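You operate a simulated robot arm through the tools that you are given. There is no shell and no other tool. Be economical: measure what you need, move in short steps, check, and stop when the job is done.

You are at the controls of a simulated two-armed robot. One attempt, no reset.

## Task
Pick up the orange tag with one hand, pass it to the other hand and put it on the low shelf of the pump bench. Take the yellow tag and put it on top of the square grey patch. Take the green tag and leave it on top of the folded blue sheet. Do these in any order.

The check looks at the end state, three seconds after you hand in, the way a careful person would. Anything else that was tipped, shoved, dropped, spilled or broken makes it a failure. Flat cloth is picked up by pressing the open fingertips on it (5 to 10 N) and closing them slowly along it; thin cloth reads only 2 to 8 mm in the jaws.

## Robot
Two 7-joint arms with two-finger parallel grippers on one trunk, on a base that drives. Base frame: it is fixed to the floor where the robot stands at the start and does not move with it; the origin is under the middle of the robot, x ahead of it, y to its left, z up. Units: mm, rad, N and s.
The left shoulder is at the start at [70, 163, 1070], the right one opposite. With the tool pointing down near the work surface each hand reaches from about 100 to 680 mm from the robot's upright axis, wherever it stands, measured 20 degrees to its own side. Places, roughly: folded blue sheet [-6250, -7500, 250]; green tag [-3000, -7750, 1000]; low shelf of the pump bench [700, 1200, 200]; square grey patch [-3250, -7750, 1000]; yellow tag [-2750, -7750, 1000]. Payload 3.43 kg a hand.
The tool frame of a hand sits at the grasp point between the pads (the TCP): z along the fingers, y along the line on which they close. The tips reach 34 mm beyond it. The gripper opens to 128 mm. The fingers are 24 mm wide and 12 mm thick; the gripper's body (48 by 130 mm) begins 96 mm behind the TCP.
Orientation is that of the tool frame in the base frame, as a unit quaternion [x, y, z, w]. With the fingers straight down and closing along the base's y, the tool's x points along the base's -x, its y along +y and its z along -z.

## Interface
- The arms move only by the tool arm_command. It takes "left_commands", "right_commands" or both (then of equal length, played together; a hand with none holds still); each is a list of rows, each an object (a shift or turn left out is 0, a gripper value left out holds the last) with "travel": the shift along the tool's x, y, z in mm, a list of three; "rotation": the turn, a rotation vector about the tool's x, y, z in rad, a list of three; "claw": the opening, from 0 (shut) to 1 (fully open). In form: [{"travel": [dx, dy, dz], "rotation": [rx, ry, rz], "claw": claw}, ...]. A call has 1 to 12 rows; each row is the pose to reach, as a shift and turn from the pose commanded when the call began, along the tool's axes at that moment. Rows are played at 5 a second. More than 50 mm and 0.15 rad between two rows, or a gripper value outside its range, and nothing of the call is played. Where a pose cannot be reached the arm comes as near as it can. A force on the tool above 40 N (or 10 N above the force at the start of the call, whichever is more), or a blocked arm, ends the call early, and 0.2 s more pass. The fingers move at their own pace (about 153 mm/s each) and stop on an object; they squeeze with about 32 N. The grip force told is the motor's: it shows also when the fingers shut on nothing. Time passes only in rows, and 0.2 s behind the last, so rows that repeat a pose let the fingers close. It gives the time, the measured TCP pose, the force on the tool (base axes), the opening and the grip force at its end, in the units of the frame above (readings bear some noise), with the torque about the TCP (base axes, N m) and any sound that the robot's microphone picked up.
- Cameras (640 x 400 px; columns grow to the right, rows downward): "scene" is now at [132.9, -20.7, 1290.3]; the picture's right is [-0.26, -0.97, 0.00], its down [-0.60, 0.16, -0.79] and it looks along [0.76, -0.20, -0.62] (base axes); focal length 260 px, centre (320, 200). "left" rides on the left gripper at [76, 11, -160] in its tool frame; the picture's right is [-0.15, 0.99, 0.00], its down [-0.88, -0.13, -0.46] and it looks along [-0.45, -0.07, 0.89] (tool axes); focal length 234 px, centre (320, 200). "right" rides on the right gripper at [76, -11, -160] in its tool frame; the picture's right is [0.15, 0.99, 0.00], its down [-0.88, 0.13, -0.46] and it looks along [-0.45, 0.07, 0.89] (tool axes); focal length 234 px, centre (320, 200). There is no depth. A picture from a camera that has moved, and an enlarged one, comes with that camera's place and axes in the base frame and with its lens.
- capture(camera): a new picture of that camera. The clock stands still meanwhile.
- slide_trunk(by): slides the trunk up (or, below 0, down) by that many mm; the arms and the scene camera ride with it, the base frame stays. It gives what a move gives, with no picture.
- drive_base(legs): drives the robot by 1 to 6 legs, each [ahead, left, turn to the left] in mm, mm and rad, along the robot's own axes; the way and the turn of a leg run together, so that a leg with both is an arc; at most 1500 mm and 3.142 rad a leg. The arms and the cameras ride along, it lands a little off, and it stops where it bumps. It gives what a move gives.
- aim_head(pan, tilt): turns the head with the scene camera to pan (to the left, within 1.501 rad either way) and tilt (down, from -0.506 to 1.204), counted from straight ahead of the robot. It gives what a move gives.
- close_up(camera, box): a new picture of the part [left, top, right, bottom] of that camera's present view, enlarged. The clock stands still meanwhile.
- sign_off(): hands the job in; it is judged then, once.

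Go step by step. Nothing tells you exact positions but the pictures and the camera data: compare them with the known pose of the tool, close in by small moves and look again before you grip or let go. The budget is 165 turns and 122 pictures, counting those below and the enlarged ones. Unless the task says otherwise, let go and move clear before handing in, and close with one line.

The tools are called after "Call:" by a JSON object that holds its "name" and its "arguments". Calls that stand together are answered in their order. arm_command: Moves the arms, as the interface text tells. Its arguments: {"type":"object","properties":{"left_commands":{"type":"array","items":{"type":"object","properties":{"travel":{"type":"array","items":{"type":"number"}},"rotation":{"type":"array","items":{"type":"number"}},"claw":{"type":"number"}}}},"right_commands":{"type":"array","items":{"type":"object","properties":{"travel":{"type":"array","items":{"type":"number"}},"rotation":{"type":"array","items":{"type":"number"}},"claw":{"type":"number"}}}}},"required":[]} The other tools are called the same way: slide_trunk (by) slides the trunk up or down; drive_base (legs) drives the base; aim_head (pan, tilt) turns the head that bears the scene camera; capture (camera) takes a picture; close_up (camera, box) takes an enlarged picture of a part of a camera's view; sign_off () hands the job in.

At the start:

```text
time: 0.0
left_ee_pos: [653.3, 87.9, 1093.4]
left_tool_rot: [0.0, 1.0, 0.001, 0.0]
left_contact_force: [-0.4, -0.1, 0.0]
left_wrist_torque: [0.0, 0.01, -0.03]
left_grip_width: 127.7
left_grasp_force: 0.0
right_ee_pos: [558.9, -398.6, 1054.9]
right_tool_rot: [0.0, 1.0, 0.0, 0.0]
right_contact_force: [-1.0, 0.3, 0.3]
right_wrist_torque: [0.01, -0.02, 0.01]
right_grip_width: 127.7
right_grasp_force: 0.1
trunk travel left (down, up): [-550.0, 390.0]
robot x, y, heading: [-0.4, -0.1, -0.005]
head pan, tilt: [-0.264, 0.668]
```

scene: 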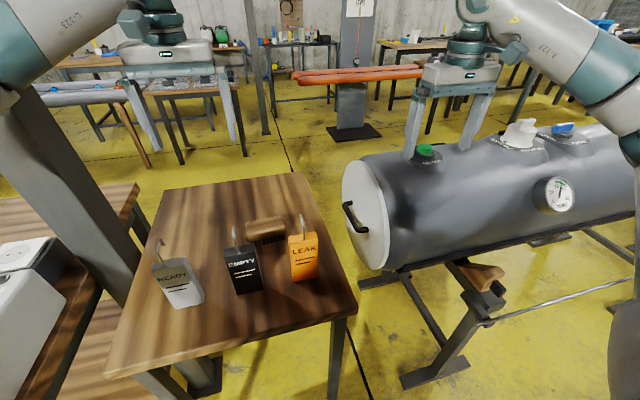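
right: 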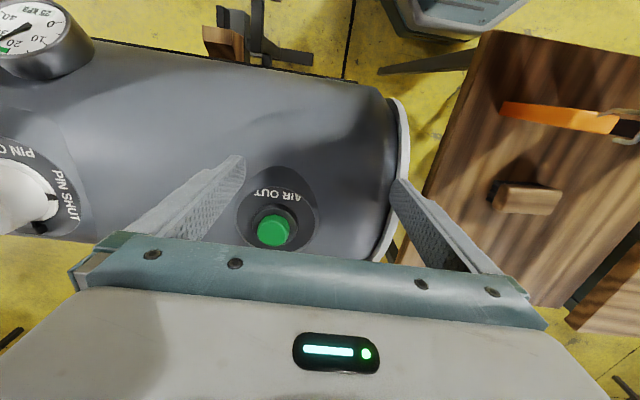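
left: 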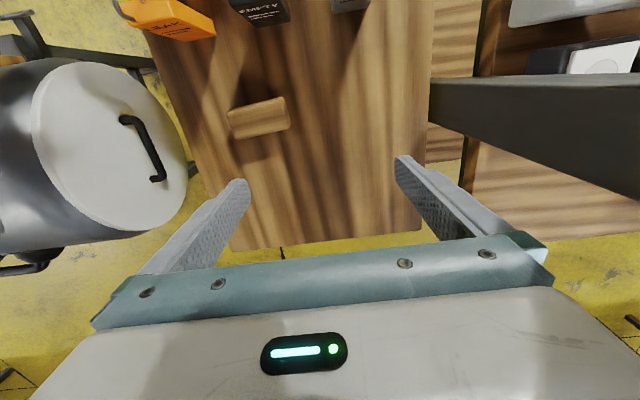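

I see three standing tags (READY, EMPTY, orange LEAK) on a small wooden table ahead, and a tank to the right. I'll take a closer look at the orange tag first.

Call:
{"name": "close_up", "arguments": {"camera": "scene", "box": [130, 180, 350, 320]}}

Call:
{"name": "aim_head", "arguments": {"pan": 0.9, "tilt": 0.6}}

Call:
{"name": "capture", "arguments": {"camera": "scene"}}

```text
2.86 times, centred on (240, 250) of scene
camera zoom: at [132.9, -20.7, 1290.3], right [-0.26, -0.97, 0.0], down [-0.6, 0.16, -0.79], along [0.76, -0.2, -0.62], focal length 741 px, centre (549, 57)
```

zoom: 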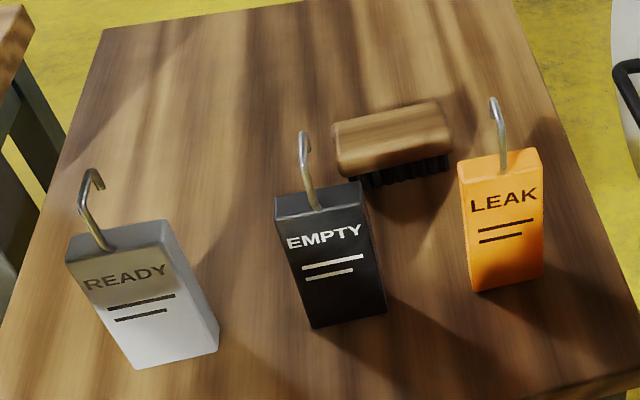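

```text
time: 1.4
left_ee_pos: [652.8, 87.3, 1093.3]
left_tool_rot: [0.001, 1.0, 0.0, 0.0]
left_contact_force: [0.5, -0.2, -0.3]
left_wrist_torque: [0.0, -0.02, 0.01]
left_grip_width: 128.0
left_grasp_force: 0.1
right_ee_pos: [559.9, -399.2, 1054.6]
right_tool_rot: [0.0, 1.0, 0.0, 0.0]
right_contact_force: [-0.5, 0.3, -0.1]
right_wrist_torque: [-0.01, -0.01, -0.01]
right_grip_width: 128.2
right_grasp_force: 0.0
trunk travel left (down, up): [-550.0, 390.0]
robot x, y, heading: [2.7, -4.5, -0.001]
head pan, tilt: [0.901, 0.6]
```

```text
117 pictures are left
camera scene: at [104.7, 70.9, 1296.2], right [0.78, -0.62, 0.0], down [-0.35, -0.44, -0.82], along [0.51, 0.65, -0.57], focal length 260 px, centre (320, 200)
```

scene: 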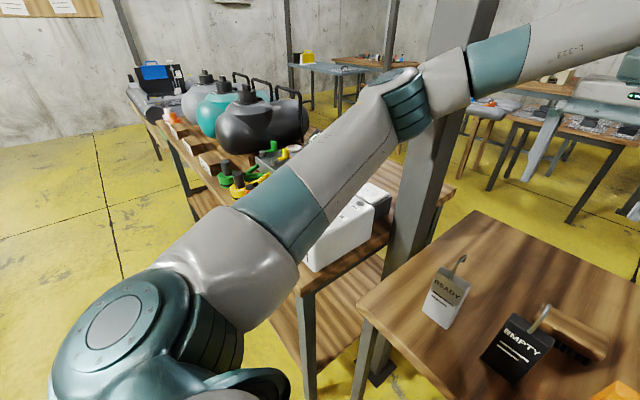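

The orange tag appears to be about at [465, -75], standing from z≈810 to 930 with a hook above. I'll bring the right hand over it, open to about 96 mm, and look with the wrist camera.

Call:
{"name": "arm_command", "arguments": {"right_commands": [{"travel": [16, 40, -25], "claw": 0.75}, {"travel": [32, 80, -30]}, {"travel": [48, 120, -30]}, {"travel": [64, 160, -30]}, {"travel": [80, 200, -30]}, {"travel": [96, 240, -30]}, {"travel": [112, 280, -30]}, {"travel": [129, 319, -30]}, {"travel": [129, 319, -30]}]}}

Call:
{"name": "capture", "arguments": {"camera": "right"}}

Call:
{"name": "aim_head", "arguments": {"pan": -0.1, "tilt": 0.9}}

Call:
{"name": "capture", "arguments": {"camera": "scene"}}

```text
time: 3.4
left_ee_pos: [652.4, 85.5, 1093.4]
left_tool_rot: [0.0, 1.0, 0.001, 0.0]
left_contact_force: [0.8, -0.3, 0.3]
left_wrist_torque: [0.04, -0.01, -0.03]
left_grip_width: 127.9
left_grasp_force: 0.2
right_ee_pos: [433.6, -79.4, 1083.9]
right_tool_rot: [0.0, 1.0, 0.001, -0.001]
right_contact_force: [-1.1, 0.3, -0.2]
right_wrist_torque: [0.01, 0.01, -0.02]
right_grip_width: 96.0
right_grasp_force: 0.0
trunk travel left (down, up): [-550.0, 390.0]
robot x, y, heading: [-2.0, 1.9, 0.001]
head pan, tilt: [0.901, 0.6]
```

```text
116 pictures are left
camera right: at [358.3, -91.9, 1242.8], right [-0.15, 0.99, 0.0], down [0.88, 0.13, 0.46], along [0.45, 0.07, -0.89], focal length 234 px, centre (320, 200)
```

right: 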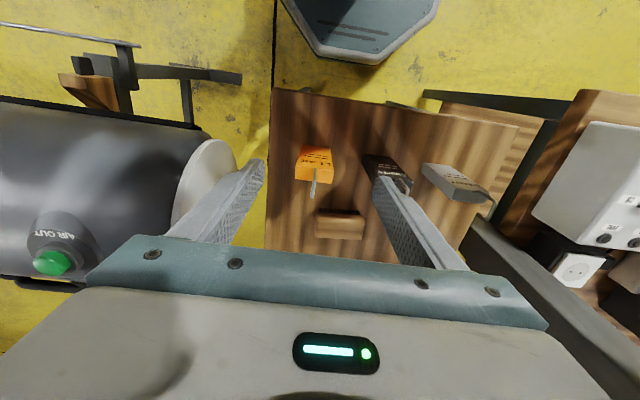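

```text
time: 4.7
left_ee_pos: [652.4, 88.3, 1092.4]
left_tool_rot: [0.0, 1.0, 0.001, 0.0]
left_contact_force: [0.8, -0.2, -0.8]
left_wrist_torque: [-0.01, -0.01, 0.02]
left_grip_width: 128.0
left_grasp_force: 0.0
right_ee_pos: [433.7, -79.1, 1083.5]
right_tool_rot: [0.0, 1.0, 0.001, -0.001]
right_contact_force: [-0.5, 0.1, 0.4]
right_wrist_torque: [0.01, 0.01, -0.03]
right_grip_width: 95.6
right_grasp_force: 0.1
trunk travel left (down, up): [-550.0, 390.0]
robot x, y, heading: [-0.1, -2.0, 0.001]
head pan, tilt: [-0.099, 0.901]
```

```text
115 pictures are left
camera scene: at [124.9, -5.6, 1271.4], right [-0.1, -1.0, 0.0], down [-0.78, 0.08, -0.62], along [0.62, -0.06, -0.78], focal length 260 px, centre (320, 200)
```

scene: 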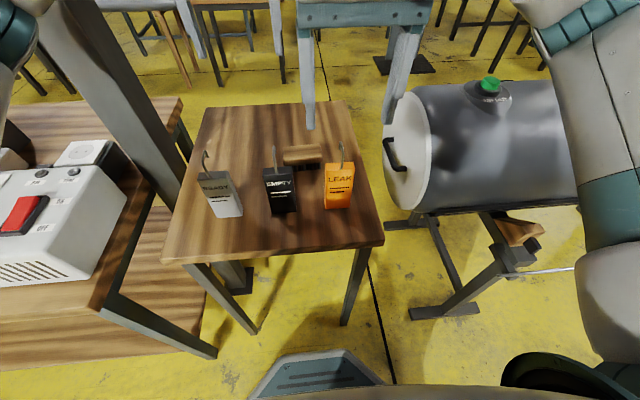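

Call:
{"name": "close_up", "arguments": {"camera": "right", "box": [250, 80, 450, 205]}}

Call:
{"name": "close_up", "arguments": {"camera": "scene", "box": [240, 120, 400, 220]}}

```text
3.20 times, centred on (350, 142) of right
camera zoom: at [358.6, -90.8, 1242.8], right [-0.15, 0.99, 0.0], down [0.88, 0.13, 0.46], along [0.45, 0.07, -0.89], focal length 749 px, centre (224, 384)
```

zoom: 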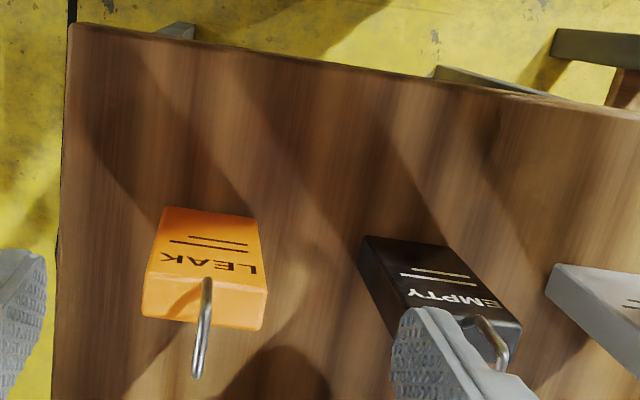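

```text
4.00 times, centred on (320, 170) of scene
camera zoom: at [124.9, -5.6, 1271.4], right [-0.1, -1.0, 0.0], down [-0.78, 0.08, -0.62], along [0.62, -0.06, -0.78], focal length 1038 px, centre (320, 320)
```

zoom: 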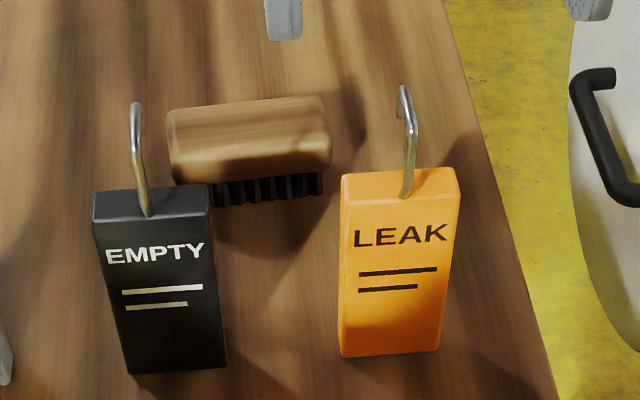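

The tag's top centre triangulates to about [483, -80, 920] with the table at z≈797; it is 52 mm wide, about 20 mm thick and square to y. I'll move over it and lower down most of the way, then check.

Call:
{"name": "arm_command", "arguments": {"right_commands": [{"travel": [-25, -1, 0]}, {"travel": [-49, -1, 0]}, {"travel": [-49, -1, 30]}, {"travel": [-49, -1, 60]}, {"travel": [-49, -1, 90]}, {"travel": [-49, -1, 120]}, {"travel": [-49, -1, 120]}]}}

Call:
{"name": "capture", "arguments": {"camera": "right"}}

Call:
{"name": "close_up", "arguments": {"camera": "scene", "box": [240, 80, 400, 220]}}

```text
time: 6.2
left_ee_pos: [652.8, 87.9, 1092.6]
left_tool_rot: [0.0, 1.0, 0.0, 0.0]
left_contact_force: [0.3, 0.0, 1.0]
left_wrist_torque: [0.01, -0.02, -0.01]
left_grip_width: 128.1
left_grasp_force: 0.2
right_ee_pos: [483.9, -79.7, 963.9]
right_tool_rot: [0.0, 1.0, 0.0, 0.0]
right_contact_force: [-0.2, -1.1, 0.3]
right_wrist_torque: [0.0, -0.05, 0.0]
right_grip_width: 96.1
right_grasp_force: 0.1
trunk travel left (down, up): [-550.0, 390.0]
robot x, y, heading: [-2.2, 0.5, 0.003]
head pan, tilt: [-0.099, 0.901]
```

```text
112 pictures are left
camera right: at [407.2, -92.5, 1123.7], right [-0.15, 0.99, 0.0], down [0.88, 0.13, 0.46], along [0.45, 0.07, -0.89], focal length 234 px, centre (320, 200)
```

right: 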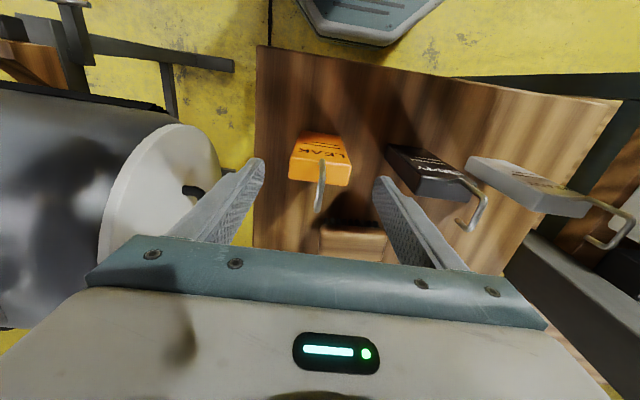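

```text
2.86 times, centred on (320, 150) of scene
camera zoom: at [124.6, -5.5, 1271.5], right [-0.1, -1.0, 0.0], down [-0.78, 0.08, -0.62], along [0.62, -0.06, -0.78], focal length 741 px, centre (320, 343)
```

zoom: 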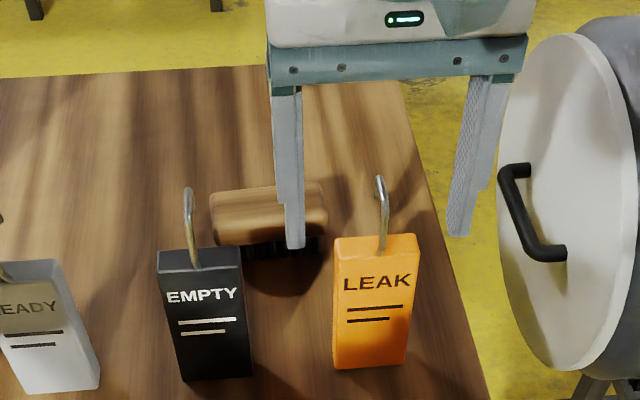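

The tag sits centred between the fingers (≈[482, -81]). I'll lower 58 mm and close.

Call:
{"name": "arm_command", "arguments": {"right_commands": [{"travel": [1, -1, 30]}, {"travel": [1, -1, 58]}, {"travel": [1, -1, 58]}, {"travel": [1, -1, 58], "claw": 0.3}, {"travel": [1, -1, 58], "claw": 0.3}, {"travel": [1, -1, 58], "claw": 0.2}, {"travel": [1, -1, 58], "claw": 0.2}]}}

Call:
{"name": "close_up", "arguments": {"camera": "scene", "box": [240, 80, 400, 220]}}

```text
time: 7.8
left_ee_pos: [652.2, 86.5, 1092.2]
left_tool_rot: [0.0, 1.0, 0.0, -0.001]
left_contact_force: [-0.6, 0.0, 0.5]
left_wrist_torque: [-0.02, 0.05, 0.01]
left_grip_width: 127.8
left_grasp_force: 0.2
right_ee_pos: [478.2, -83.0, 904.7]
right_tool_rot: [0.0, 1.0, 0.001, 0.0]
right_contact_force: [-0.5, -0.6, 0.1]
right_wrist_torque: [0.0, -0.01, -0.01]
right_grip_width: 55.6
right_grasp_force: 32.0
trunk travel left (down, up): [-550.0, 390.0]
robot x, y, heading: [-1.4, -3.2, -0.005]
head pan, tilt: [-0.099, 0.901]
```

```text
2.86 times, centred on (320, 150) of scene
camera zoom: at [124.9, -5.7, 1271.4], right [-0.1, -1.0, 0.0], down [-0.78, 0.08, -0.62], along [0.62, -0.06, -0.78], focal length 741 px, centre (320, 343)
```

zoom: 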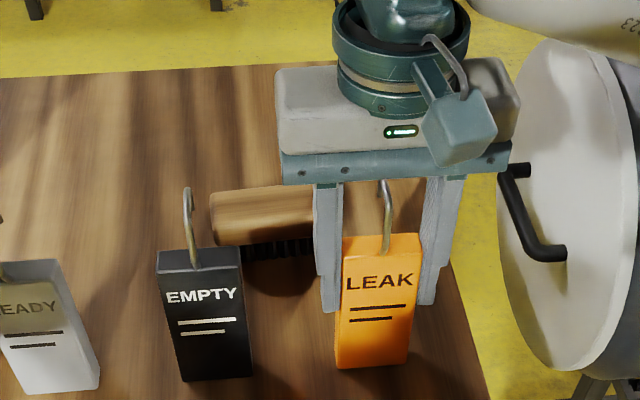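

The tag is gripped (55.6 mm wide). I'll lift it clear with the right hand while the left hand backs off and tilts to point forward and 30° down for the handover.

Call:
{"name": "arm_command", "arguments": {"right_commands": [{"travel": [0, 0, -20]}, {"travel": [0, 0, -45]}, {"travel": [0, 0, -70]}, {"travel": [0, 0, -95]}, {"travel": [0, 0, -120]}, {"travel": [0, 0, -145]}, {"travel": [0, 0, -170]}, {"travel": [0, 0, -195]}, {"travel": [0, 0, -220]}, {"travel": [0, 0, -240]}, {"travel": [0, 0, -240]}], "left_commands": [{"travel": [0, 40, 0]}, {"travel": [30, 72, 0], "rotation": [0, -0.1, 0]}, {"travel": [70, 80, 0], "rotation": [0, -0.22, 0]}, {"travel": [110, 90, 0], "rotation": [0, -0.34, 0]}, {"travel": [150, 100, 0], "rotation": [0, -0.46, 0]}, {"travel": [190, 100, 0], "rotation": [0, -0.58, 0]}, {"travel": [225, 100, 0], "rotation": [0, -0.7, 0]}, {"travel": [260, 100, 0], "rotation": [0, -0.82, 0]}, {"travel": [290, 100, 0], "rotation": [0, -0.94, 0]}, {"travel": [310, 100, 0], "rotation": [0, -1.047, 0]}, {"travel": [310, 100, 0], "rotation": [0, -1.047, 0]}]}}

Call:
{"name": "capture", "arguments": {"camera": "scene"}}

```text
time: 10.2
left_ee_pos: [410.6, 136.6, 1212.9]
left_tool_rot: [0.0, 0.867, -0.001, 0.499]
left_contact_force: [1.0, 0.2, -0.8]
left_wrist_torque: [-0.02, 0.04, -0.02]
left_grip_width: 127.8
left_grasp_force: 0.1
left hand out of reach, approached as far as the arm can: row 7, 8, 9, 10, 11
right_ee_pos: [478.6, -81.3, 1145.4]
right_tool_rot: [0.0, 1.0, -0.001, -0.002]
right_contact_force: [-0.2, 0.3, -1.5]
right_wrist_torque: [-0.02, 0.05, -0.04]
right_grip_width: 55.6
right_grasp_force: 31.5
trunk travel left (down, up): [-550.0, 390.0]
robot x, y, heading: [1.5, 0.3, -0.002]
head pan, tilt: [-0.099, 0.901]
```

```text
109 pictures are left
camera scene: at [126.0, -4.9, 1271.3], right [-0.1, -1.0, 0.0], down [-0.78, 0.08, -0.62], along [0.62, -0.06, -0.78], focal length 260 px, centre (320, 200)
```

scene: 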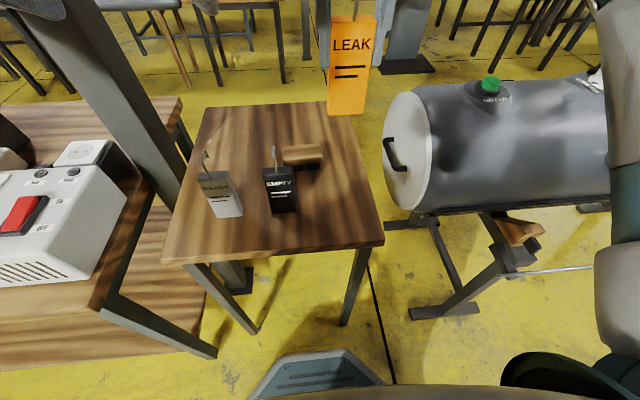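

The right hand holds the tag; the left is oriented but stopped short of its commanded place. I'll move the tag forward to about [600, -20] and nudge the left to learn where its command stands.

Call:
{"name": "arm_command", "arguments": {"right_commands": [{"travel": [-30, 15, 0]}, {"travel": [-60, 30, 0]}, {"travel": [-90, 45, 0]}, {"travel": [-121, 61, 0]}, {"travel": [-121, 61, 0]}], "left_commands": [{"travel": [0, 0, 10]}, {"travel": [0, 0, 20]}, {"travel": [0, 0, 30]}, {"travel": [0, 0, 30]}, {"travel": [0, 0, 30]}]}}

```text
time: 11.4
left_ee_pos: [433.7, 135.5, 1200.5]
left_tool_rot: [0.001, 0.866, 0.0, 0.5]
left_contact_force: [0.3, -1.1, -0.6]
left_wrist_torque: [0.01, 0.04, 0.04]
left_grip_width: 128.2
left_grasp_force: 0.1
right_ee_pos: [598.9, -20.4, 1149.6]
right_tool_rot: [0.0, 1.0, 0.0, 0.0]
right_contact_force: [-0.8, -0.8, -0.6]
right_wrist_torque: [0.0, 0.0, 0.02]
right_grip_width: 55.2
right_grasp_force: 31.7
trunk travel left (down, up): [-550.0, 390.0]
robot x, y, heading: [-3.0, 0.9, 0.001]
head pan, tilt: [-0.099, 0.901]
```

Commands follow the reached pose, good. Now bring the left hand to a standoff 120 mm behind the tag along its pointing direction and look.

Call:
{"name": "arm_command", "arguments": {"left_commands": [{"travel": [4, -39, 21]}, {"travel": [9, -78, 42]}, {"travel": [13, -117, 63]}, {"travel": [17, -155, 84]}, {"travel": [17, -155, 84]}]}}

Call:
{"name": "capture", "arguments": {"camera": "left"}}

Call:
{"name": "aim_head", "arguments": {"pan": 0.0, "tilt": 0.35}}

Call:
{"name": "capture", "arguments": {"camera": "scene"}}

```text
time: 12.7
left_ee_pos: [497.2, -15.8, 1141.0]
left_tool_rot: [-0.001, 0.866, 0.0, 0.5]
left_contact_force: [-0.1, 0.7, 0.7]
left_wrist_torque: [0.01, -0.04, 0.0]
left_grip_width: 128.0
left_grasp_force: 0.0
right_ee_pos: [600.4, -18.8, 1148.6]
right_tool_rot: [0.0, 1.0, -0.001, 0.0]
right_contact_force: [-0.8, -0.1, -0.4]
right_wrist_torque: [-0.01, 0.0, 0.03]
right_grip_width: 55.4
right_grasp_force: 32.0
trunk travel left (down, up): [-550.0, 390.0]
robot x, y, heading: [-1.1, 1.4, 0.001]
head pan, tilt: [-0.099, 0.901]
```

```text
108 pictures are left
camera left: at [320.5, -5.4, 1155.7], right [0.07, 0.99, 0.13], down [0.05, -0.13, 0.99], along [1.0, -0.07, -0.05], focal length 234 px, centre (320, 200)
```

left: 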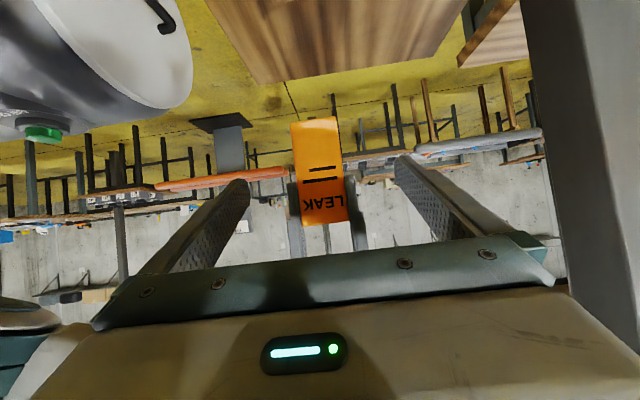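

```text
time: 13.6
left_ee_pos: [497.7, -16.6, 1142.1]
left_tool_rot: [0.0, 0.866, 0.0, 0.501]
left_contact_force: [-0.8, 0.0, 0.0]
left_wrist_torque: [0.0, 0.0, 0.0]
left_grip_width: 128.0
left_grasp_force: 0.1
right_ee_pos: [600.9, -21.0, 1149.1]
right_tool_rot: [0.0, 1.0, 0.0, 0.0]
right_contact_force: [-0.1, 0.2, -1.8]
right_wrist_torque: [-0.01, 0.02, 0.02]
right_grip_width: 55.3
right_grasp_force: 32.2
trunk travel left (down, up): [-550.0, 390.0]
robot x, y, heading: [1.4, -2.2, -0.003]
head pan, tilt: [0.0, 0.351]
```

```text
107 pictures are left
camera scene: at [142.9, 1.9, 1318.9], right [0.0, -1.0, 0.0], down [-0.34, 0.0, -0.94], along [0.94, 0.0, -0.34], focal length 260 px, centre (320, 200)
```

scene: 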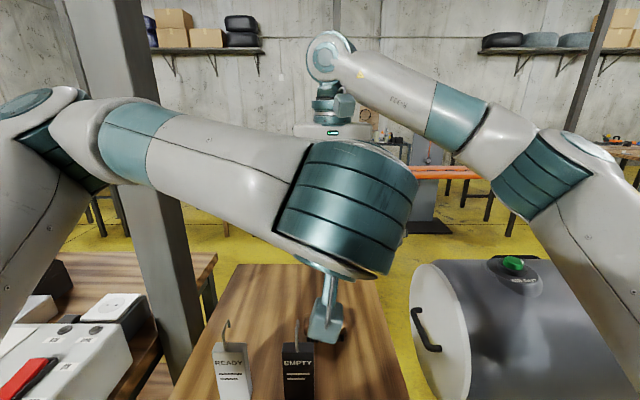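

The tag lies centred between the left fingers (lower half free). Advance 118 mm along the fingers and close softly.

Call:
{"name": "arm_command", "arguments": {"left_commands": [{"travel": [2, -4, 30]}, {"travel": [2, -4, 60]}, {"travel": [2, -4, 90]}, {"travel": [2, -4, 118]}, {"travel": [2, -4, 118]}]}}

Call:
{"name": "capture", "arguments": {"camera": "left"}}

Call:
{"name": "capture", "arguments": {"camera": "right"}}

```text
time: 14.8
left_ee_pos: [599.1, -23.8, 1082.9]
left_tool_rot: [0.0, 0.866, 0.0, 0.5]
left_contact_force: [0.4, 0.0, -0.6]
left_wrist_torque: [0.01, -0.01, -0.02]
left_grip_width: 128.2
left_grasp_force: 0.0
right_ee_pos: [599.0, -20.3, 1149.6]
right_tool_rot: [0.001, 1.0, -0.001, 0.0]
right_contact_force: [-0.3, -0.7, -0.5]
right_wrist_torque: [-0.01, -0.01, -0.01]
right_grip_width: 55.6
right_grasp_force: 31.9
trunk travel left (down, up): [-550.0, 390.0]
robot x, y, heading: [2.1, 3.1, 0.002]
head pan, tilt: [0.0, 0.351]
```

```text
106 pictures are left
camera left: at [422.3, -12.5, 1096.4], right [0.07, 0.99, 0.13], down [0.05, -0.13, 0.99], along [1.0, -0.07, -0.05], focal length 234 px, centre (320, 200)
```

left: 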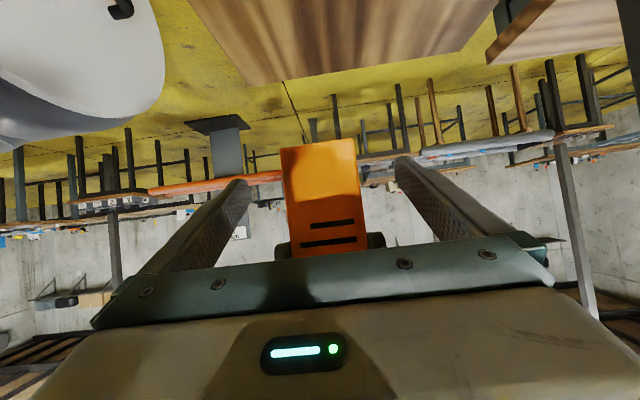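

```text
105 pictures are left
camera right: at [523.8, -32.8, 1308.5], right [-0.15, 0.99, 0.0], down [0.88, 0.13, 0.46], along [0.45, 0.07, -0.89], focal length 234 px, centre (320, 200)
```

right: 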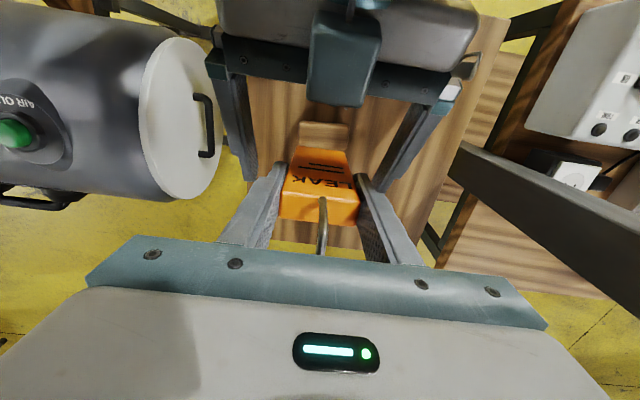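

Both hands are clear of each other and the tag is between the left fingers. Shift 3 mm to centre and close the left.

Call:
{"name": "arm_command", "arguments": {"left_commands": [{"travel": [0, 3, 0]}, {"travel": [0, 3, 0], "claw": 0.55}, {"travel": [0, 3, 0], "claw": 0.45}, {"travel": [0, 3, 0], "claw": 0.3}, {"travel": [0, 3, 0], "claw": 0.2}, {"travel": [0, 3, 0], "claw": 0.2}]}}

```text
time: 16.2
left_ee_pos: [598.9, -21.7, 1080.9]
left_tool_rot: [0.002, 0.866, -0.001, 0.5]
left_contact_force: [2.2, -10.3, 0.1]
left_wrist_torque: [0.25, 0.07, 0.01]
left_grip_width: 55.3
left_grasp_force: 31.8
right_ee_pos: [600.2, -20.0, 1149.3]
right_tool_rot: [0.0, 1.0, 0.001, 0.0]
right_contact_force: [-2.7, 10.5, -0.1]
right_wrist_torque: [0.46, 0.08, -0.03]
right_grip_width: 55.7
right_grasp_force: 32.4
trunk travel left (down, up): [-550.0, 390.0]
robot x, y, heading: [0.3, 1.6, -0.004]
head pan, tilt: [0.0, 0.351]
```

The left hand has it (55.3 mm, 32 N). Now open the right hand and raise it straight up off the hook.

Call:
{"name": "arm_command", "arguments": {"right_commands": [{"claw": 0.6}, {"claw": 0.7}, {"claw": 0.7}, {"travel": [0, 0, -30]}, {"travel": [0, 0, -60]}, {"travel": [0, 0, -90]}, {"travel": [0, 0, -120]}, {"travel": [0, 0, -120]}]}}

Call:
{"name": "capture", "arguments": {"camera": "right"}}

```text
time: 18.0
left_ee_pos: [600.3, -20.1, 1080.9]
left_tool_rot: [0.0, 0.866, 0.0, 0.499]
left_contact_force: [0.4, 0.4, -0.4]
left_wrist_torque: [0.03, 0.02, 0.01]
left_grip_width: 55.3
left_grasp_force: 32.2
right_ee_pos: [601.4, -22.7, 1266.6]
right_tool_rot: [0.0, 1.0, 0.0, 0.0]
right_contact_force: [-0.2, -0.2, 0.6]
right_wrist_torque: [0.02, 0.05, -0.01]
right_grip_width: 89.3
right_grasp_force: 0.1
trunk travel left (down, up): [-550.0, 390.0]
robot x, y, heading: [-2.5, -1.4, -0.004]
head pan, tilt: [0.0, 0.351]
```

```text
104 pictures are left
camera right: at [527.9, -34.2, 1425.2], right [-0.15, 0.99, 0.0], down [0.88, 0.13, 0.45], along [0.45, 0.07, -0.89], focal length 234 px, centre (320, 200)
```

right: 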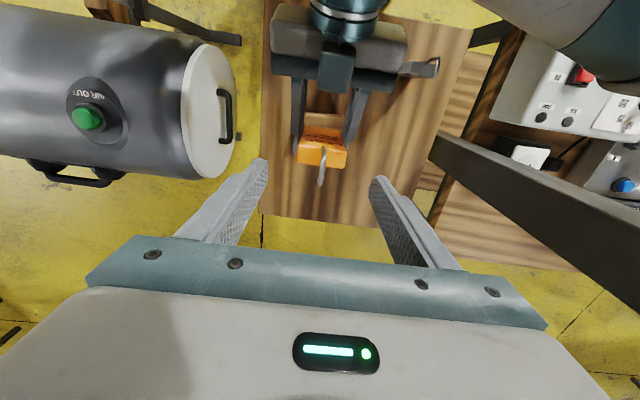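

Handover done: the left hand alone holds the tag. I'll tuck the right hand to its side and look left and right for driving room.

Call:
{"name": "arm_command", "arguments": {"right_commands": [{"travel": [30, -40, 0]}, {"travel": [60, -80, 0]}, {"travel": [90, -120, 0]}, {"travel": [120, -160, 0]}, {"travel": [150, -200, 0]}, {"travel": [180, -240, 0]}, {"travel": [200, -280, 0]}]}}

Call:
{"name": "aim_head", "arguments": {"pan": 1.5, "tilt": 0.5}}

Call:
{"name": "capture", "arguments": {"camera": "scene"}}

Call:
{"name": "aim_head", "arguments": {"pan": -1.5, "tilt": 0.4}}

Call:
{"name": "capture", "arguments": {"camera": "scene"}}

```text
time: 19.6
left_ee_pos: [597.5, -21.0, 1083.4]
left_tool_rot: [0.001, 0.865, 0.001, 0.501]
left_contact_force: [-0.2, 0.2, 0.3]
left_wrist_torque: [0.03, 0.01, 0.01]
left_grip_width: 55.4
left_grasp_force: 31.9
right_ee_pos: [396.8, -305.4, 1268.1]
right_tool_rot: [-0.001, 1.0, 0.001, 0.0]
right_contact_force: [-0.5, -0.9, -0.1]
right_wrist_torque: [0.04, -0.01, 0.01]
right_grip_width: 89.5
right_grasp_force: 0.0
trunk travel left (down, up): [-550.0, 390.0]
robot x, y, heading: [-0.3, 0.6, 0.005]
head pan, tilt: [0.0, 0.351]
```

```text
time: 21.2
left_ee_pos: [600.2, -20.3, 1082.6]
left_tool_rot: [0.0, 0.866, 0.0, 0.5]
left_contact_force: [-0.5, 0.1, -0.4]
left_wrist_torque: [0.02, 0.04, 0.02]
left_grip_width: 55.3
left_grasp_force: 32.2
right_ee_pos: [398.4, -302.7, 1268.2]
right_tool_rot: [0.001, 1.0, 0.0, 0.0]
right_contact_force: [0.7, -0.1, -0.1]
right_wrist_torque: [0.03, 0.0, 0.03]
right_grip_width: 89.8
right_grasp_force: 0.0
trunk travel left (down, up): [-550.0, 390.0]
robot x, y, heading: [-0.1, -0.1, -0.003]
head pan, tilt: [1.499, 0.499]
```

```text
103 pictures are left
camera scene: at [56.4, 92.5, 1305.3], right [1.0, -0.07, 0.0], down [-0.03, -0.48, -0.88], along [0.06, 0.88, -0.48], focal length 260 px, centre (320, 200)
```

scene: 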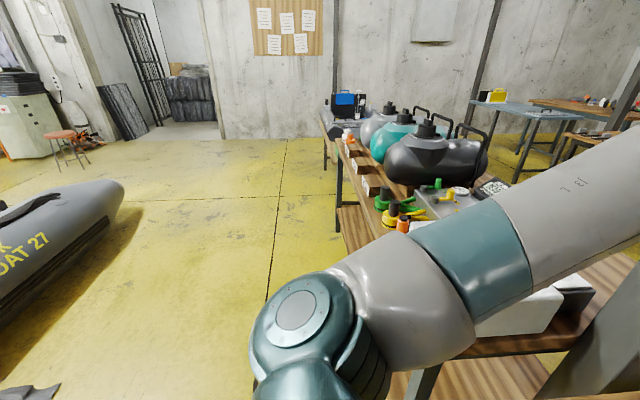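

```text
time: 23.8
left_ee_pos: [600.1, -20.5, 1080.5]
left_tool_rot: [-0.001, 0.866, 0.001, 0.501]
left_contact_force: [-0.5, -0.1, -0.3]
left_wrist_torque: [0.02, 0.02, 0.0]
left_grip_width: 55.5
left_grasp_force: 32.4
right_ee_pos: [397.2, -302.4, 1270.0]
right_tool_rot: [-0.001, 1.0, 0.0, 0.0]
right_contact_force: [0.2, 0.1, 0.0]
right_wrist_torque: [-0.01, 0.01, 0.02]
right_grip_width: 89.5
right_grasp_force: 0.2
trunk travel left (down, up): [-550.0, 390.0]
robot x, y, heading: [5.0, -0.8, -0.002]
head pan, tilt: [-1.499, 0.4]
```

```text
102 pictures are left
camera scene: at [56.4, -90.7, 1314.4], right [-1.0, -0.07, 0.0], down [-0.03, 0.39, -0.92], along [0.07, -0.92, -0.39], focal length 260 px, centre (320, 200)
```

scene: 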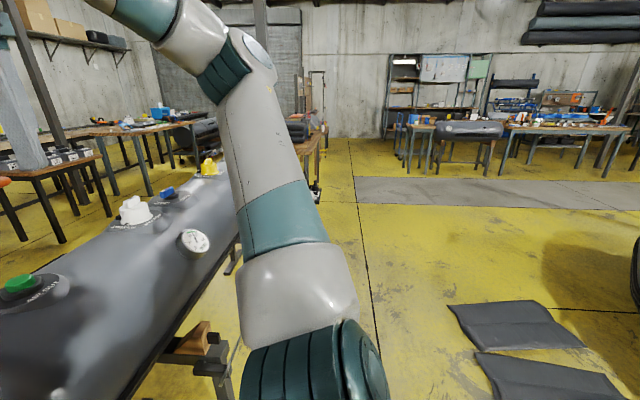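

The bench runs along y from about 350 to 2000 with its front edge near x≈275 and a clear aisle at x<200. I'll pull the left hand in, back off 350 mm and drive left about 1000 mm.

Call:
{"name": "arm_command", "arguments": {"left_commands": [{"travel": [10, 35, -37]}, {"travel": [20, 70, -75]}, {"travel": [30, 105, -112]}, {"travel": [40, 130, -150]}, {"travel": [40, 130, -150]}]}}

Call:
{"name": "drive_base", "arguments": {"legs": [[-380, 0, 0], [0, 1000, 0]]}}

Call:
{"name": "aim_head", "arguments": {"pan": -0.5, "tilt": 0.85}}

Call:
{"name": "capture", "arguments": {"camera": "scene"}}

```text
refused: row 1 steps farther than a row can; nothing moved
```

```text
time: 30.9
left_ee_pos: [244.3, 952.2, 1081.1]
left_tool_rot: [0.01, 0.866, -0.005, 0.5]
left_contact_force: [0.7, -0.6, -0.9]
left_wrist_torque: [-0.01, 0.04, -0.01]
left_grip_width: 55.3
left_grasp_force: 32.4
right_ee_pos: [36.9, 673.8, 1268.3]
right_tool_rot: [0.012, 1.0, 0.0, 0.0]
right_contact_force: [-0.4, -0.2, -0.2]
right_wrist_torque: [-0.03, -0.01, -0.02]
right_grip_width: 89.7
right_grasp_force: 0.0
trunk travel left (down, up): [-550.0, 390.0]
robot x, y, heading: [-351.3, 984.4, -0.025]
head pan, tilt: [-1.499, 0.4]
```

```text
time: 32.2
left_ee_pos: [245.3, 953.0, 1081.9]
left_tool_rot: [0.01, 0.866, -0.006, 0.5]
left_contact_force: [0.2, -0.3, 0.1]
left_wrist_torque: [0.02, 0.0, -0.04]
left_grip_width: 55.3
left_grasp_force: 31.6
right_ee_pos: [36.3, 673.8, 1268.7]
right_tool_rot: [0.011, 1.0, -0.001, 0.001]
right_contact_force: [-0.1, 0.4, 0.0]
right_wrist_torque: [0.03, 0.0, -0.01]
right_grip_width: 89.7
right_grasp_force: 0.1
trunk travel left (down, up): [-550.0, 390.0]
robot x, y, heading: [-354.4, 986.3, -0.027]
head pan, tilt: [-0.499, 0.85]
```

```text
101 pictures are left
camera scene: at [-236.8, 947.3, 1275.3], right [-0.5, -0.87, 0.0], down [-0.65, 0.38, -0.66], along [0.57, -0.33, -0.75], focal length 260 px, centre (320, 200)
```

scene: 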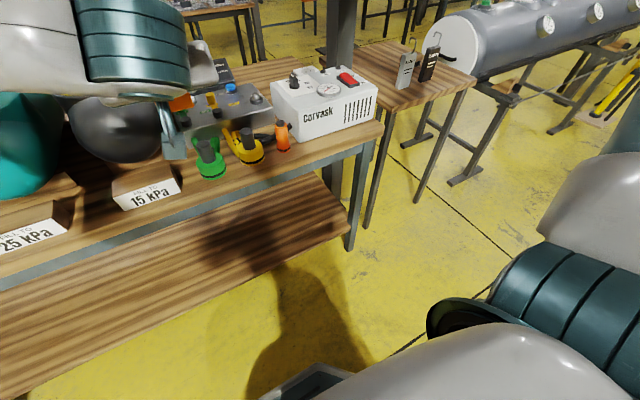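

The bench top is near z≈680 with its front edge at x≈345; the low shelf below is wide and empty. I'll back 80 mm, lower the trunk 500 mm, and look again.

Call:
{"name": "drive_base", "arguments": {"legs": [[-80, 0, 0.027]]}}

Call:
{"name": "slide_trunk", "arguments": {"by": -500}}

Call:
{"name": "aim_head", "arguments": {"pan": 0.0, "tilt": 0.5}}

Call:
{"name": "capture", "arguments": {"camera": "scene"}}

Call:
{"name": "capture", "arguments": {"camera": "left"}}

```text
time: 33.2
left_ee_pos: [166.3, 969.4, 1082.3]
left_tool_rot: [-0.001, 0.866, 0.0, 0.5]
left_contact_force: [-0.5, -0.6, -0.5]
left_wrist_torque: [0.02, 0.0, 0.03]
left_grip_width: 55.7
left_grasp_force: 32.0
right_ee_pos: [-36.0, 685.0, 1268.3]
right_tool_rot: [-0.002, 1.0, 0.0, 0.0]
right_contact_force: [0.5, 0.5, -0.1]
right_wrist_torque: [-0.01, -0.04, -0.02]
right_grip_width: 89.4
right_grasp_force: 0.0
trunk travel left (down, up): [-550.0, 390.0]
robot x, y, heading: [-431.5, 983.6, 0.004]
head pan, tilt: [-0.499, 0.85]
```

```text
refused: -500 is not a number from -400 to 400
```

```text
time: 34.2
left_ee_pos: [166.5, 968.8, 1080.7]
left_tool_rot: [-0.002, 0.866, 0.001, 0.5]
left_contact_force: [-0.1, -0.8, -0.6]
left_wrist_torque: [-0.01, 0.0, 0.02]
left_grip_width: 55.2
left_grasp_force: 31.8
right_ee_pos: [-34.0, 684.5, 1268.8]
right_tool_rot: [-0.002, 1.0, 0.0, 0.0]
right_contact_force: [0.1, -1.0, 1.0]
right_wrist_torque: [0.03, 0.02, -0.01]
right_grip_width: 89.7
right_grasp_force: 0.0
trunk travel left (down, up): [-550.0, 390.0]
robot x, y, heading: [-436.2, 988.6, 0.005]
head pan, tilt: [0.0, 0.499]
```

```text
100 pictures are left
camera scene: at [-292.1, 988.7, 1305.2], right [0.0, -1.0, 0.0], down [-0.48, 0.0, -0.88], along [0.88, 0.0, -0.48], focal length 260 px, centre (320, 200)
```

scene: 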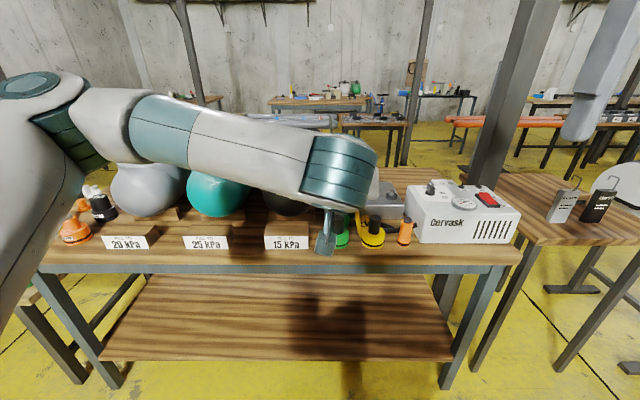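

```text
99 pictures are left
camera left: at [-10.4, 978.7, 1095.7], right [0.07, 0.99, 0.13], down [0.05, -0.13, 0.99], along [1.0, -0.06, -0.06], focal length 234 px, centre (320, 200)
```

left: 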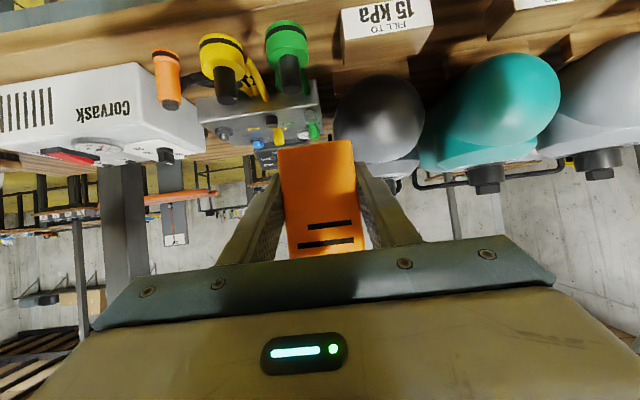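

The shelf spans x≈340–830, y≈430–1900 and is empty, bench top edge at z≈700. I'll lower the trunk in two slides.

Call:
{"name": "slide_trunk", "arguments": {"by": -400}}

Call:
{"name": "slide_trunk", "arguments": {"by": -130}}

Call:
{"name": "arm_command", "arguments": {"left_commands": [{"travel": [26, 0, 15]}, {"travel": [52, 0, 30]}, {"travel": [78, 0, 45]}, {"travel": [104, 0, 60]}, {"travel": [130, 0, 75]}, {"travel": [156, 0, 90]}, {"travel": [182, 0, 105]}, {"travel": [208, 0, 120]}, {"travel": [208, 0, 120]}]}}

Call:
{"name": "capture", "arguments": {"camera": "scene"}}

```text
time: 38.0
left_ee_pos: [166.0, 968.7, 682.5]
left_tool_rot: [-0.002, 0.866, 0.001, 0.5]
left_contact_force: [0.4, 0.2, -0.7]
left_wrist_torque: [0.0, 0.01, -0.01]
left_grip_width: 55.3
left_grasp_force: 32.2
right_ee_pos: [-33.3, 685.0, 866.7]
right_tool_rot: [-0.002, 1.0, 0.001, 0.0]
right_contact_force: [0.2, 0.3, 0.9]
right_wrist_torque: [0.02, 0.01, -0.03]
right_grip_width: 89.5
right_grasp_force: 0.0
trunk travel left (down, up): [-150.0, 790.0]
robot x, y, heading: [-431.6, 988.3, 0.002]
head pan, tilt: [0.0, 0.499]
```

```text
time: 39.6
left_ee_pos: [166.5, 968.9, 552.0]
left_tool_rot: [-0.001, 0.866, 0.001, 0.5]
left_contact_force: [0.2, 0.0, 0.2]
left_wrist_torque: [-0.02, 0.01, 0.0]
left_grip_width: 55.5
left_grasp_force: 31.7
right_ee_pos: [-34.5, 684.8, 738.6]
right_tool_rot: [-0.002, 1.0, -0.001, 0.0]
right_contact_force: [-0.1, -0.2, 0.5]
right_wrist_torque: [-0.03, 0.0, 0.0]
right_grip_width: 89.6
right_grasp_force: 0.0
trunk travel left (down, up): [-20.0, 920.0]
robot x, y, heading: [-432.4, 988.4, 0.0]
head pan, tilt: [0.0, 0.499]
```

```text
time: 41.6
left_ee_pos: [166.5, 968.8, 310.6]
left_tool_rot: [-0.001, 0.866, 0.001, 0.5]
left_contact_force: [0.2, 0.2, -1.5]
left_wrist_torque: [0.0, 0.0, 0.0]
left_grip_width: 55.4
left_grasp_force: 32.2
right_ee_pos: [-33.8, 685.2, 739.6]
right_tool_rot: [-0.002, 1.0, 0.0, 0.0]
right_contact_force: [-0.4, 0.6, -0.4]
right_wrist_torque: [-0.02, -0.03, 0.0]
right_grip_width: 89.7
right_grasp_force: 0.0
trunk travel left (down, up): [-20.0, 920.0]
robot x, y, heading: [-431.5, 985.5, 0.001]
head pan, tilt: [0.0, 0.499]
```

```text
98 pictures are left
camera scene: at [-292.6, 988.8, 775.3], right [0.0, -1.0, 0.0], down [-0.48, 0.0, -0.88], along [0.88, 0.0, -0.48], focal length 260 px, centre (320, 200)
```

scene: 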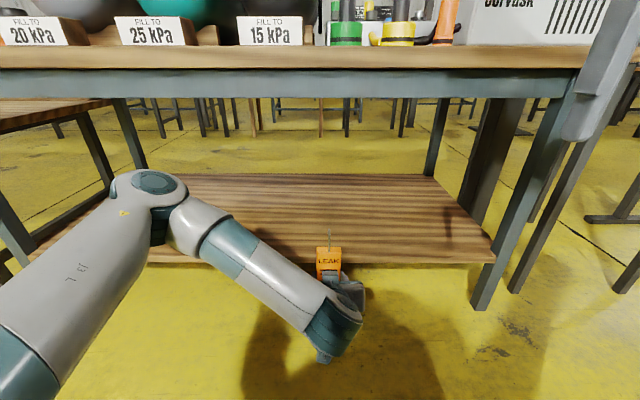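

The shelf top is confirmed at z≈201 with its front at x≈341. To keep the elbow out from under the bench, I'll drive only 130 mm and extend the arm for the rest, in two parts with a check.

Call:
{"name": "drive_base", "arguments": {"legs": [[130, 0, 0]]}}

Call:
{"name": "arm_command", "arguments": {"left_commands": [{"travel": [-20, 0, 35]}, {"travel": [-40, 0, 69]}, {"travel": [-60, 0, 104]}, {"travel": [-75, 0, 130]}, {"travel": [-75, 0, 130]}]}}

Call:
{"name": "capture", "arguments": {"camera": "scene"}}

```text
time: 42.8
left_ee_pos: [293.3, 969.8, 310.5]
left_tool_rot: [-0.002, 0.866, 0.001, 0.5]
left_contact_force: [-0.9, 0.1, -0.8]
left_wrist_torque: [0.0, -0.01, 0.0]
left_grip_width: 55.4
left_grasp_force: 32.0
right_ee_pos: [92.5, 684.7, 739.3]
right_tool_rot: [-0.003, 1.0, 0.001, 0.0]
right_contact_force: [0.0, -0.3, 0.0]
right_wrist_torque: [0.01, -0.01, 0.03]
right_grip_width: 89.5
right_grasp_force: 0.0
trunk travel left (down, up): [-20.0, 920.0]
robot x, y, heading: [-307.4, 985.5, 0.01]
head pan, tilt: [0.0, 0.499]
```

```text
time: 44.0
left_ee_pos: [444.6, 969.2, 310.8]
left_tool_rot: [-0.002, 0.866, 0.001, 0.5]
left_contact_force: [-0.2, -0.7, -0.9]
left_wrist_torque: [-0.02, 0.0, 0.0]
left_grip_width: 55.5
left_grasp_force: 32.8
right_ee_pos: [91.7, 685.2, 738.9]
right_tool_rot: [-0.003, 1.0, 0.0, 0.0]
right_contact_force: [0.1, 0.7, -0.2]
right_wrist_torque: [-0.01, -0.01, 0.0]
right_grip_width: 89.8
right_grasp_force: 0.1
trunk travel left (down, up): [-20.0, 920.0]
robot x, y, heading: [-304.5, 986.4, 0.005]
head pan, tilt: [0.0, 0.499]
```

```text
97 pictures are left
camera scene: at [-166.7, 989.5, 775.3], right [0.0, -1.0, 0.0], down [-0.48, 0.0, -0.88], along [0.88, 0.0, -0.48], focal length 260 px, centre (320, 200)
```

scene: 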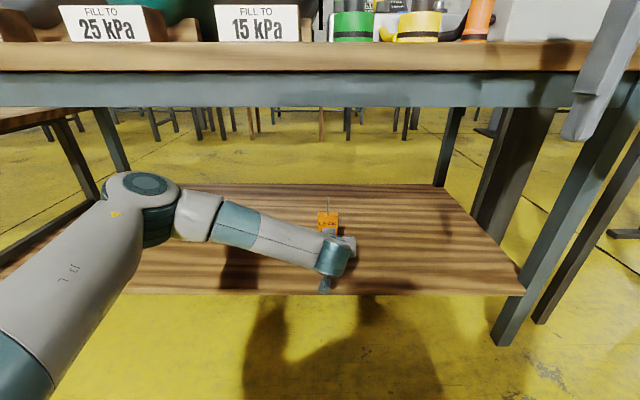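

The tag is above the shelf, 100 mm in from the edge. Now lower about 60 mm, then in small steps to contact.

Call:
{"name": "arm_command", "arguments": {"left_commands": [{"travel": [17, 0, 10]}, {"travel": [35, 0, 20]}, {"travel": [48, 0, 27.5]}, {"travel": [48, 0, 27.5]}]}}

Call:
{"name": "close_up", "arguments": {"camera": "scene", "box": [260, 180, 400, 300]}}

Call:
{"name": "capture", "arguments": {"camera": "left"}}

```text
time: 44.8
left_ee_pos: [447.3, 969.5, 271.8]
left_tool_rot: [-0.003, 0.86, 0.001, 0.51]
left_contact_force: [-0.6, -0.2, 12.9]
left_wrist_torque: [0.14, -0.01, 0.0]
left_grip_width: 55.5
left_grasp_force: 26.2
right_ee_pos: [91.4, 685.2, 738.8]
right_tool_rot: [-0.003, 1.0, 0.0, 0.0]
right_contact_force: [-0.1, -0.3, 0.3]
right_wrist_torque: [0.02, -0.05, -0.01]
right_grip_width: 89.7
right_grasp_force: 0.1
trunk travel left (down, up): [-20.0, 920.0]
robot x, y, heading: [-305.7, 990.8, 0.006]
head pan, tilt: [0.0, 0.499]
stopped in row 3 (left hand): the force on the tool passed its limit at 61 N (the readings are from after the stop); the commanded pose is now the measured one
```

```text
3.33 times, centred on (330, 240) of scene
camera zoom: at [-167.9, 989.6, 775.4], right [0.01, -1.0, 0.0], down [-0.48, 0.0, -0.88], along [0.88, 0.0, -0.48], focal length 865 px, centre (287, 67)
```

zoom: 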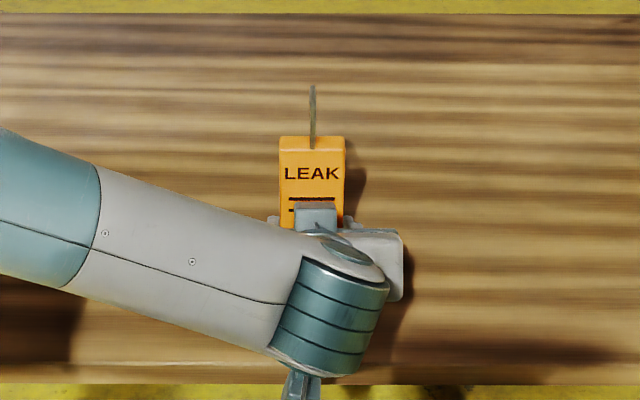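

```text
95 pictures are left
camera left: at [269.8, 978.6, 282.0], right [0.06, 0.99, 0.13], down [0.02, -0.13, 0.99], along [1.0, -0.06, -0.03], focal length 234 px, centre (320, 200)
```

left: 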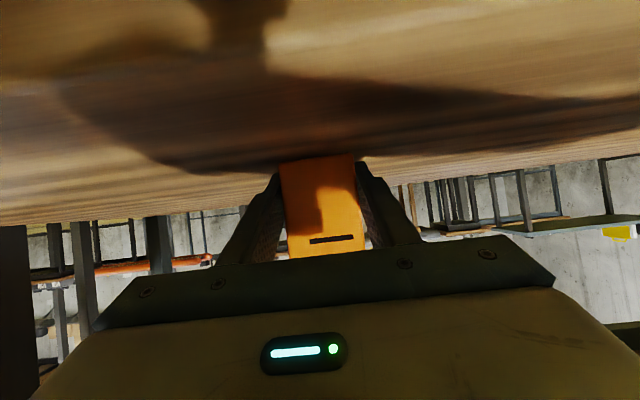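

Contact: the tag bottom is on the shelf (surface about z≈231). I'll relieve the push by 1 mm, open slowly, then back straight out along the fingers.

Call:
{"name": "arm_command", "arguments": {"left_commands": [{"travel": [-1, 0, -0.6]}, {"travel": [-1, 0, -0.6], "claw": 0.46}, {"travel": [-1, 0, -0.6], "claw": 0.52}, {"travel": [-1, 0, -0.6], "claw": 0.65}, {"travel": [-1, 0, -0.6], "claw": 0.8}, {"travel": [-1, 0, -0.6], "claw": 0.8}]}}

Call:
{"name": "capture", "arguments": {"camera": "left"}}

```text
time: 46.2
left_ee_pos: [444.8, 969.2, 271.4]
left_tool_rot: [-0.003, 0.862, 0.001, 0.507]
left_contact_force: [-9.2, -11.3, 19.1]
left_wrist_torque: [0.61, -0.22, 0.1]
left_grip_width: 96.0
left_grasp_force: 0.0
right_ee_pos: [90.1, 683.8, 740.7]
right_tool_rot: [-0.003, 1.0, 0.0, 0.001]
right_contact_force: [0.0, 1.0, -0.4]
right_wrist_torque: [0.01, 0.0, -0.01]
right_grip_width: 89.9
right_grasp_force: 0.1
trunk travel left (down, up): [-20.0, 920.0]
robot x, y, heading: [-311.8, 985.9, 0.008]
head pan, tilt: [0.0, 0.499]
```

```text
94 pictures are left
camera left: at [268.4, 978.9, 282.9], right [0.07, 0.99, 0.13], down [0.03, -0.13, 0.99], along [1.0, -0.06, -0.04], focal length 234 px, centre (320, 200)
```

left: 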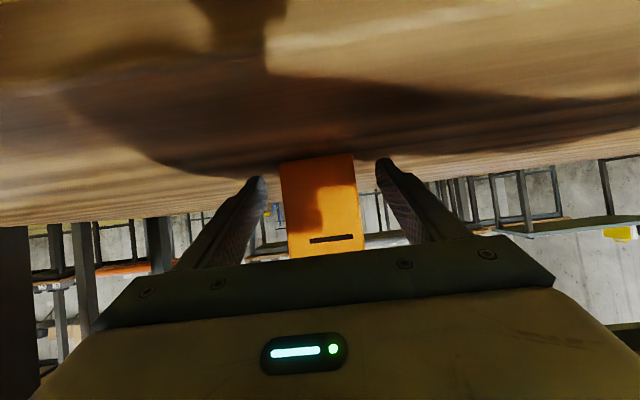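

The tag stands free, but the hand itself is resting on the shelf a little. I'll raise it a few mm, then withdraw back and up.

Call:
{"name": "arm_command", "arguments": {"left_commands": [{"travel": [-4, 0, -2.5]}, {"travel": [-9, 0, -5]}, {"travel": [-9, 0, -20]}, {"travel": [-9, 0, -40]}, {"travel": [-9, 0, -60]}, {"travel": [-9, 0, -80]}, {"travel": [-9, 0, -110]}, {"travel": [-9, 0, -140]}]}}

Call:
{"name": "close_up", "arguments": {"camera": "scene", "box": [220, 160, 440, 300]}}

Call:
{"name": "capture", "arguments": {"camera": "left"}}

```text
time: 48.0
left_ee_pos: [326.1, 967.9, 347.5]
left_tool_rot: [-0.003, 0.862, 0.002, 0.507]
left_contact_force: [0.0, -0.1, -0.2]
left_wrist_torque: [0.0, 0.03, 0.01]
left_grip_width: 102.3
left_grasp_force: 0.0
right_ee_pos: [92.0, 685.1, 737.9]
right_tool_rot: [-0.003, 1.0, 0.0, 0.0]
right_contact_force: [0.6, 0.4, 0.2]
right_wrist_torque: [0.02, 0.0, -0.03]
right_grip_width: 89.6
right_grasp_force: 0.0
trunk travel left (down, up): [-20.0, 920.0]
robot x, y, heading: [-308.2, 987.3, 0.005]
head pan, tilt: [0.0, 0.499]
```

```text
2.86 times, centred on (330, 230) of scene
camera zoom: at [-166.9, 989.6, 775.3], right [0.01, -1.0, 0.0], down [-0.48, 0.0, -0.88], along [0.88, 0.0, -0.48], focal length 741 px, centre (291, 114)
```

zoom: 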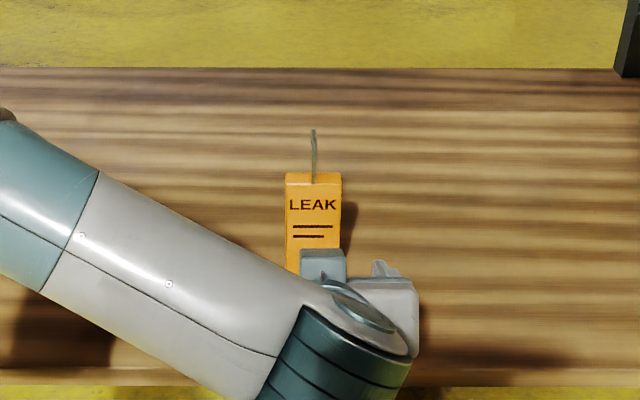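

```text
92 pictures are left
camera left: at [149.6, 978.4, 357.4], right [0.06, 0.99, 0.13], down [0.03, -0.13, 0.99], along [1.0, -0.06, -0.04], focal length 234 px, centre (320, 200)
```

left: 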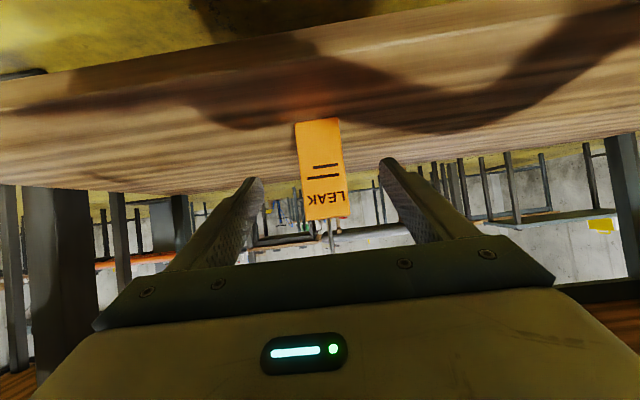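

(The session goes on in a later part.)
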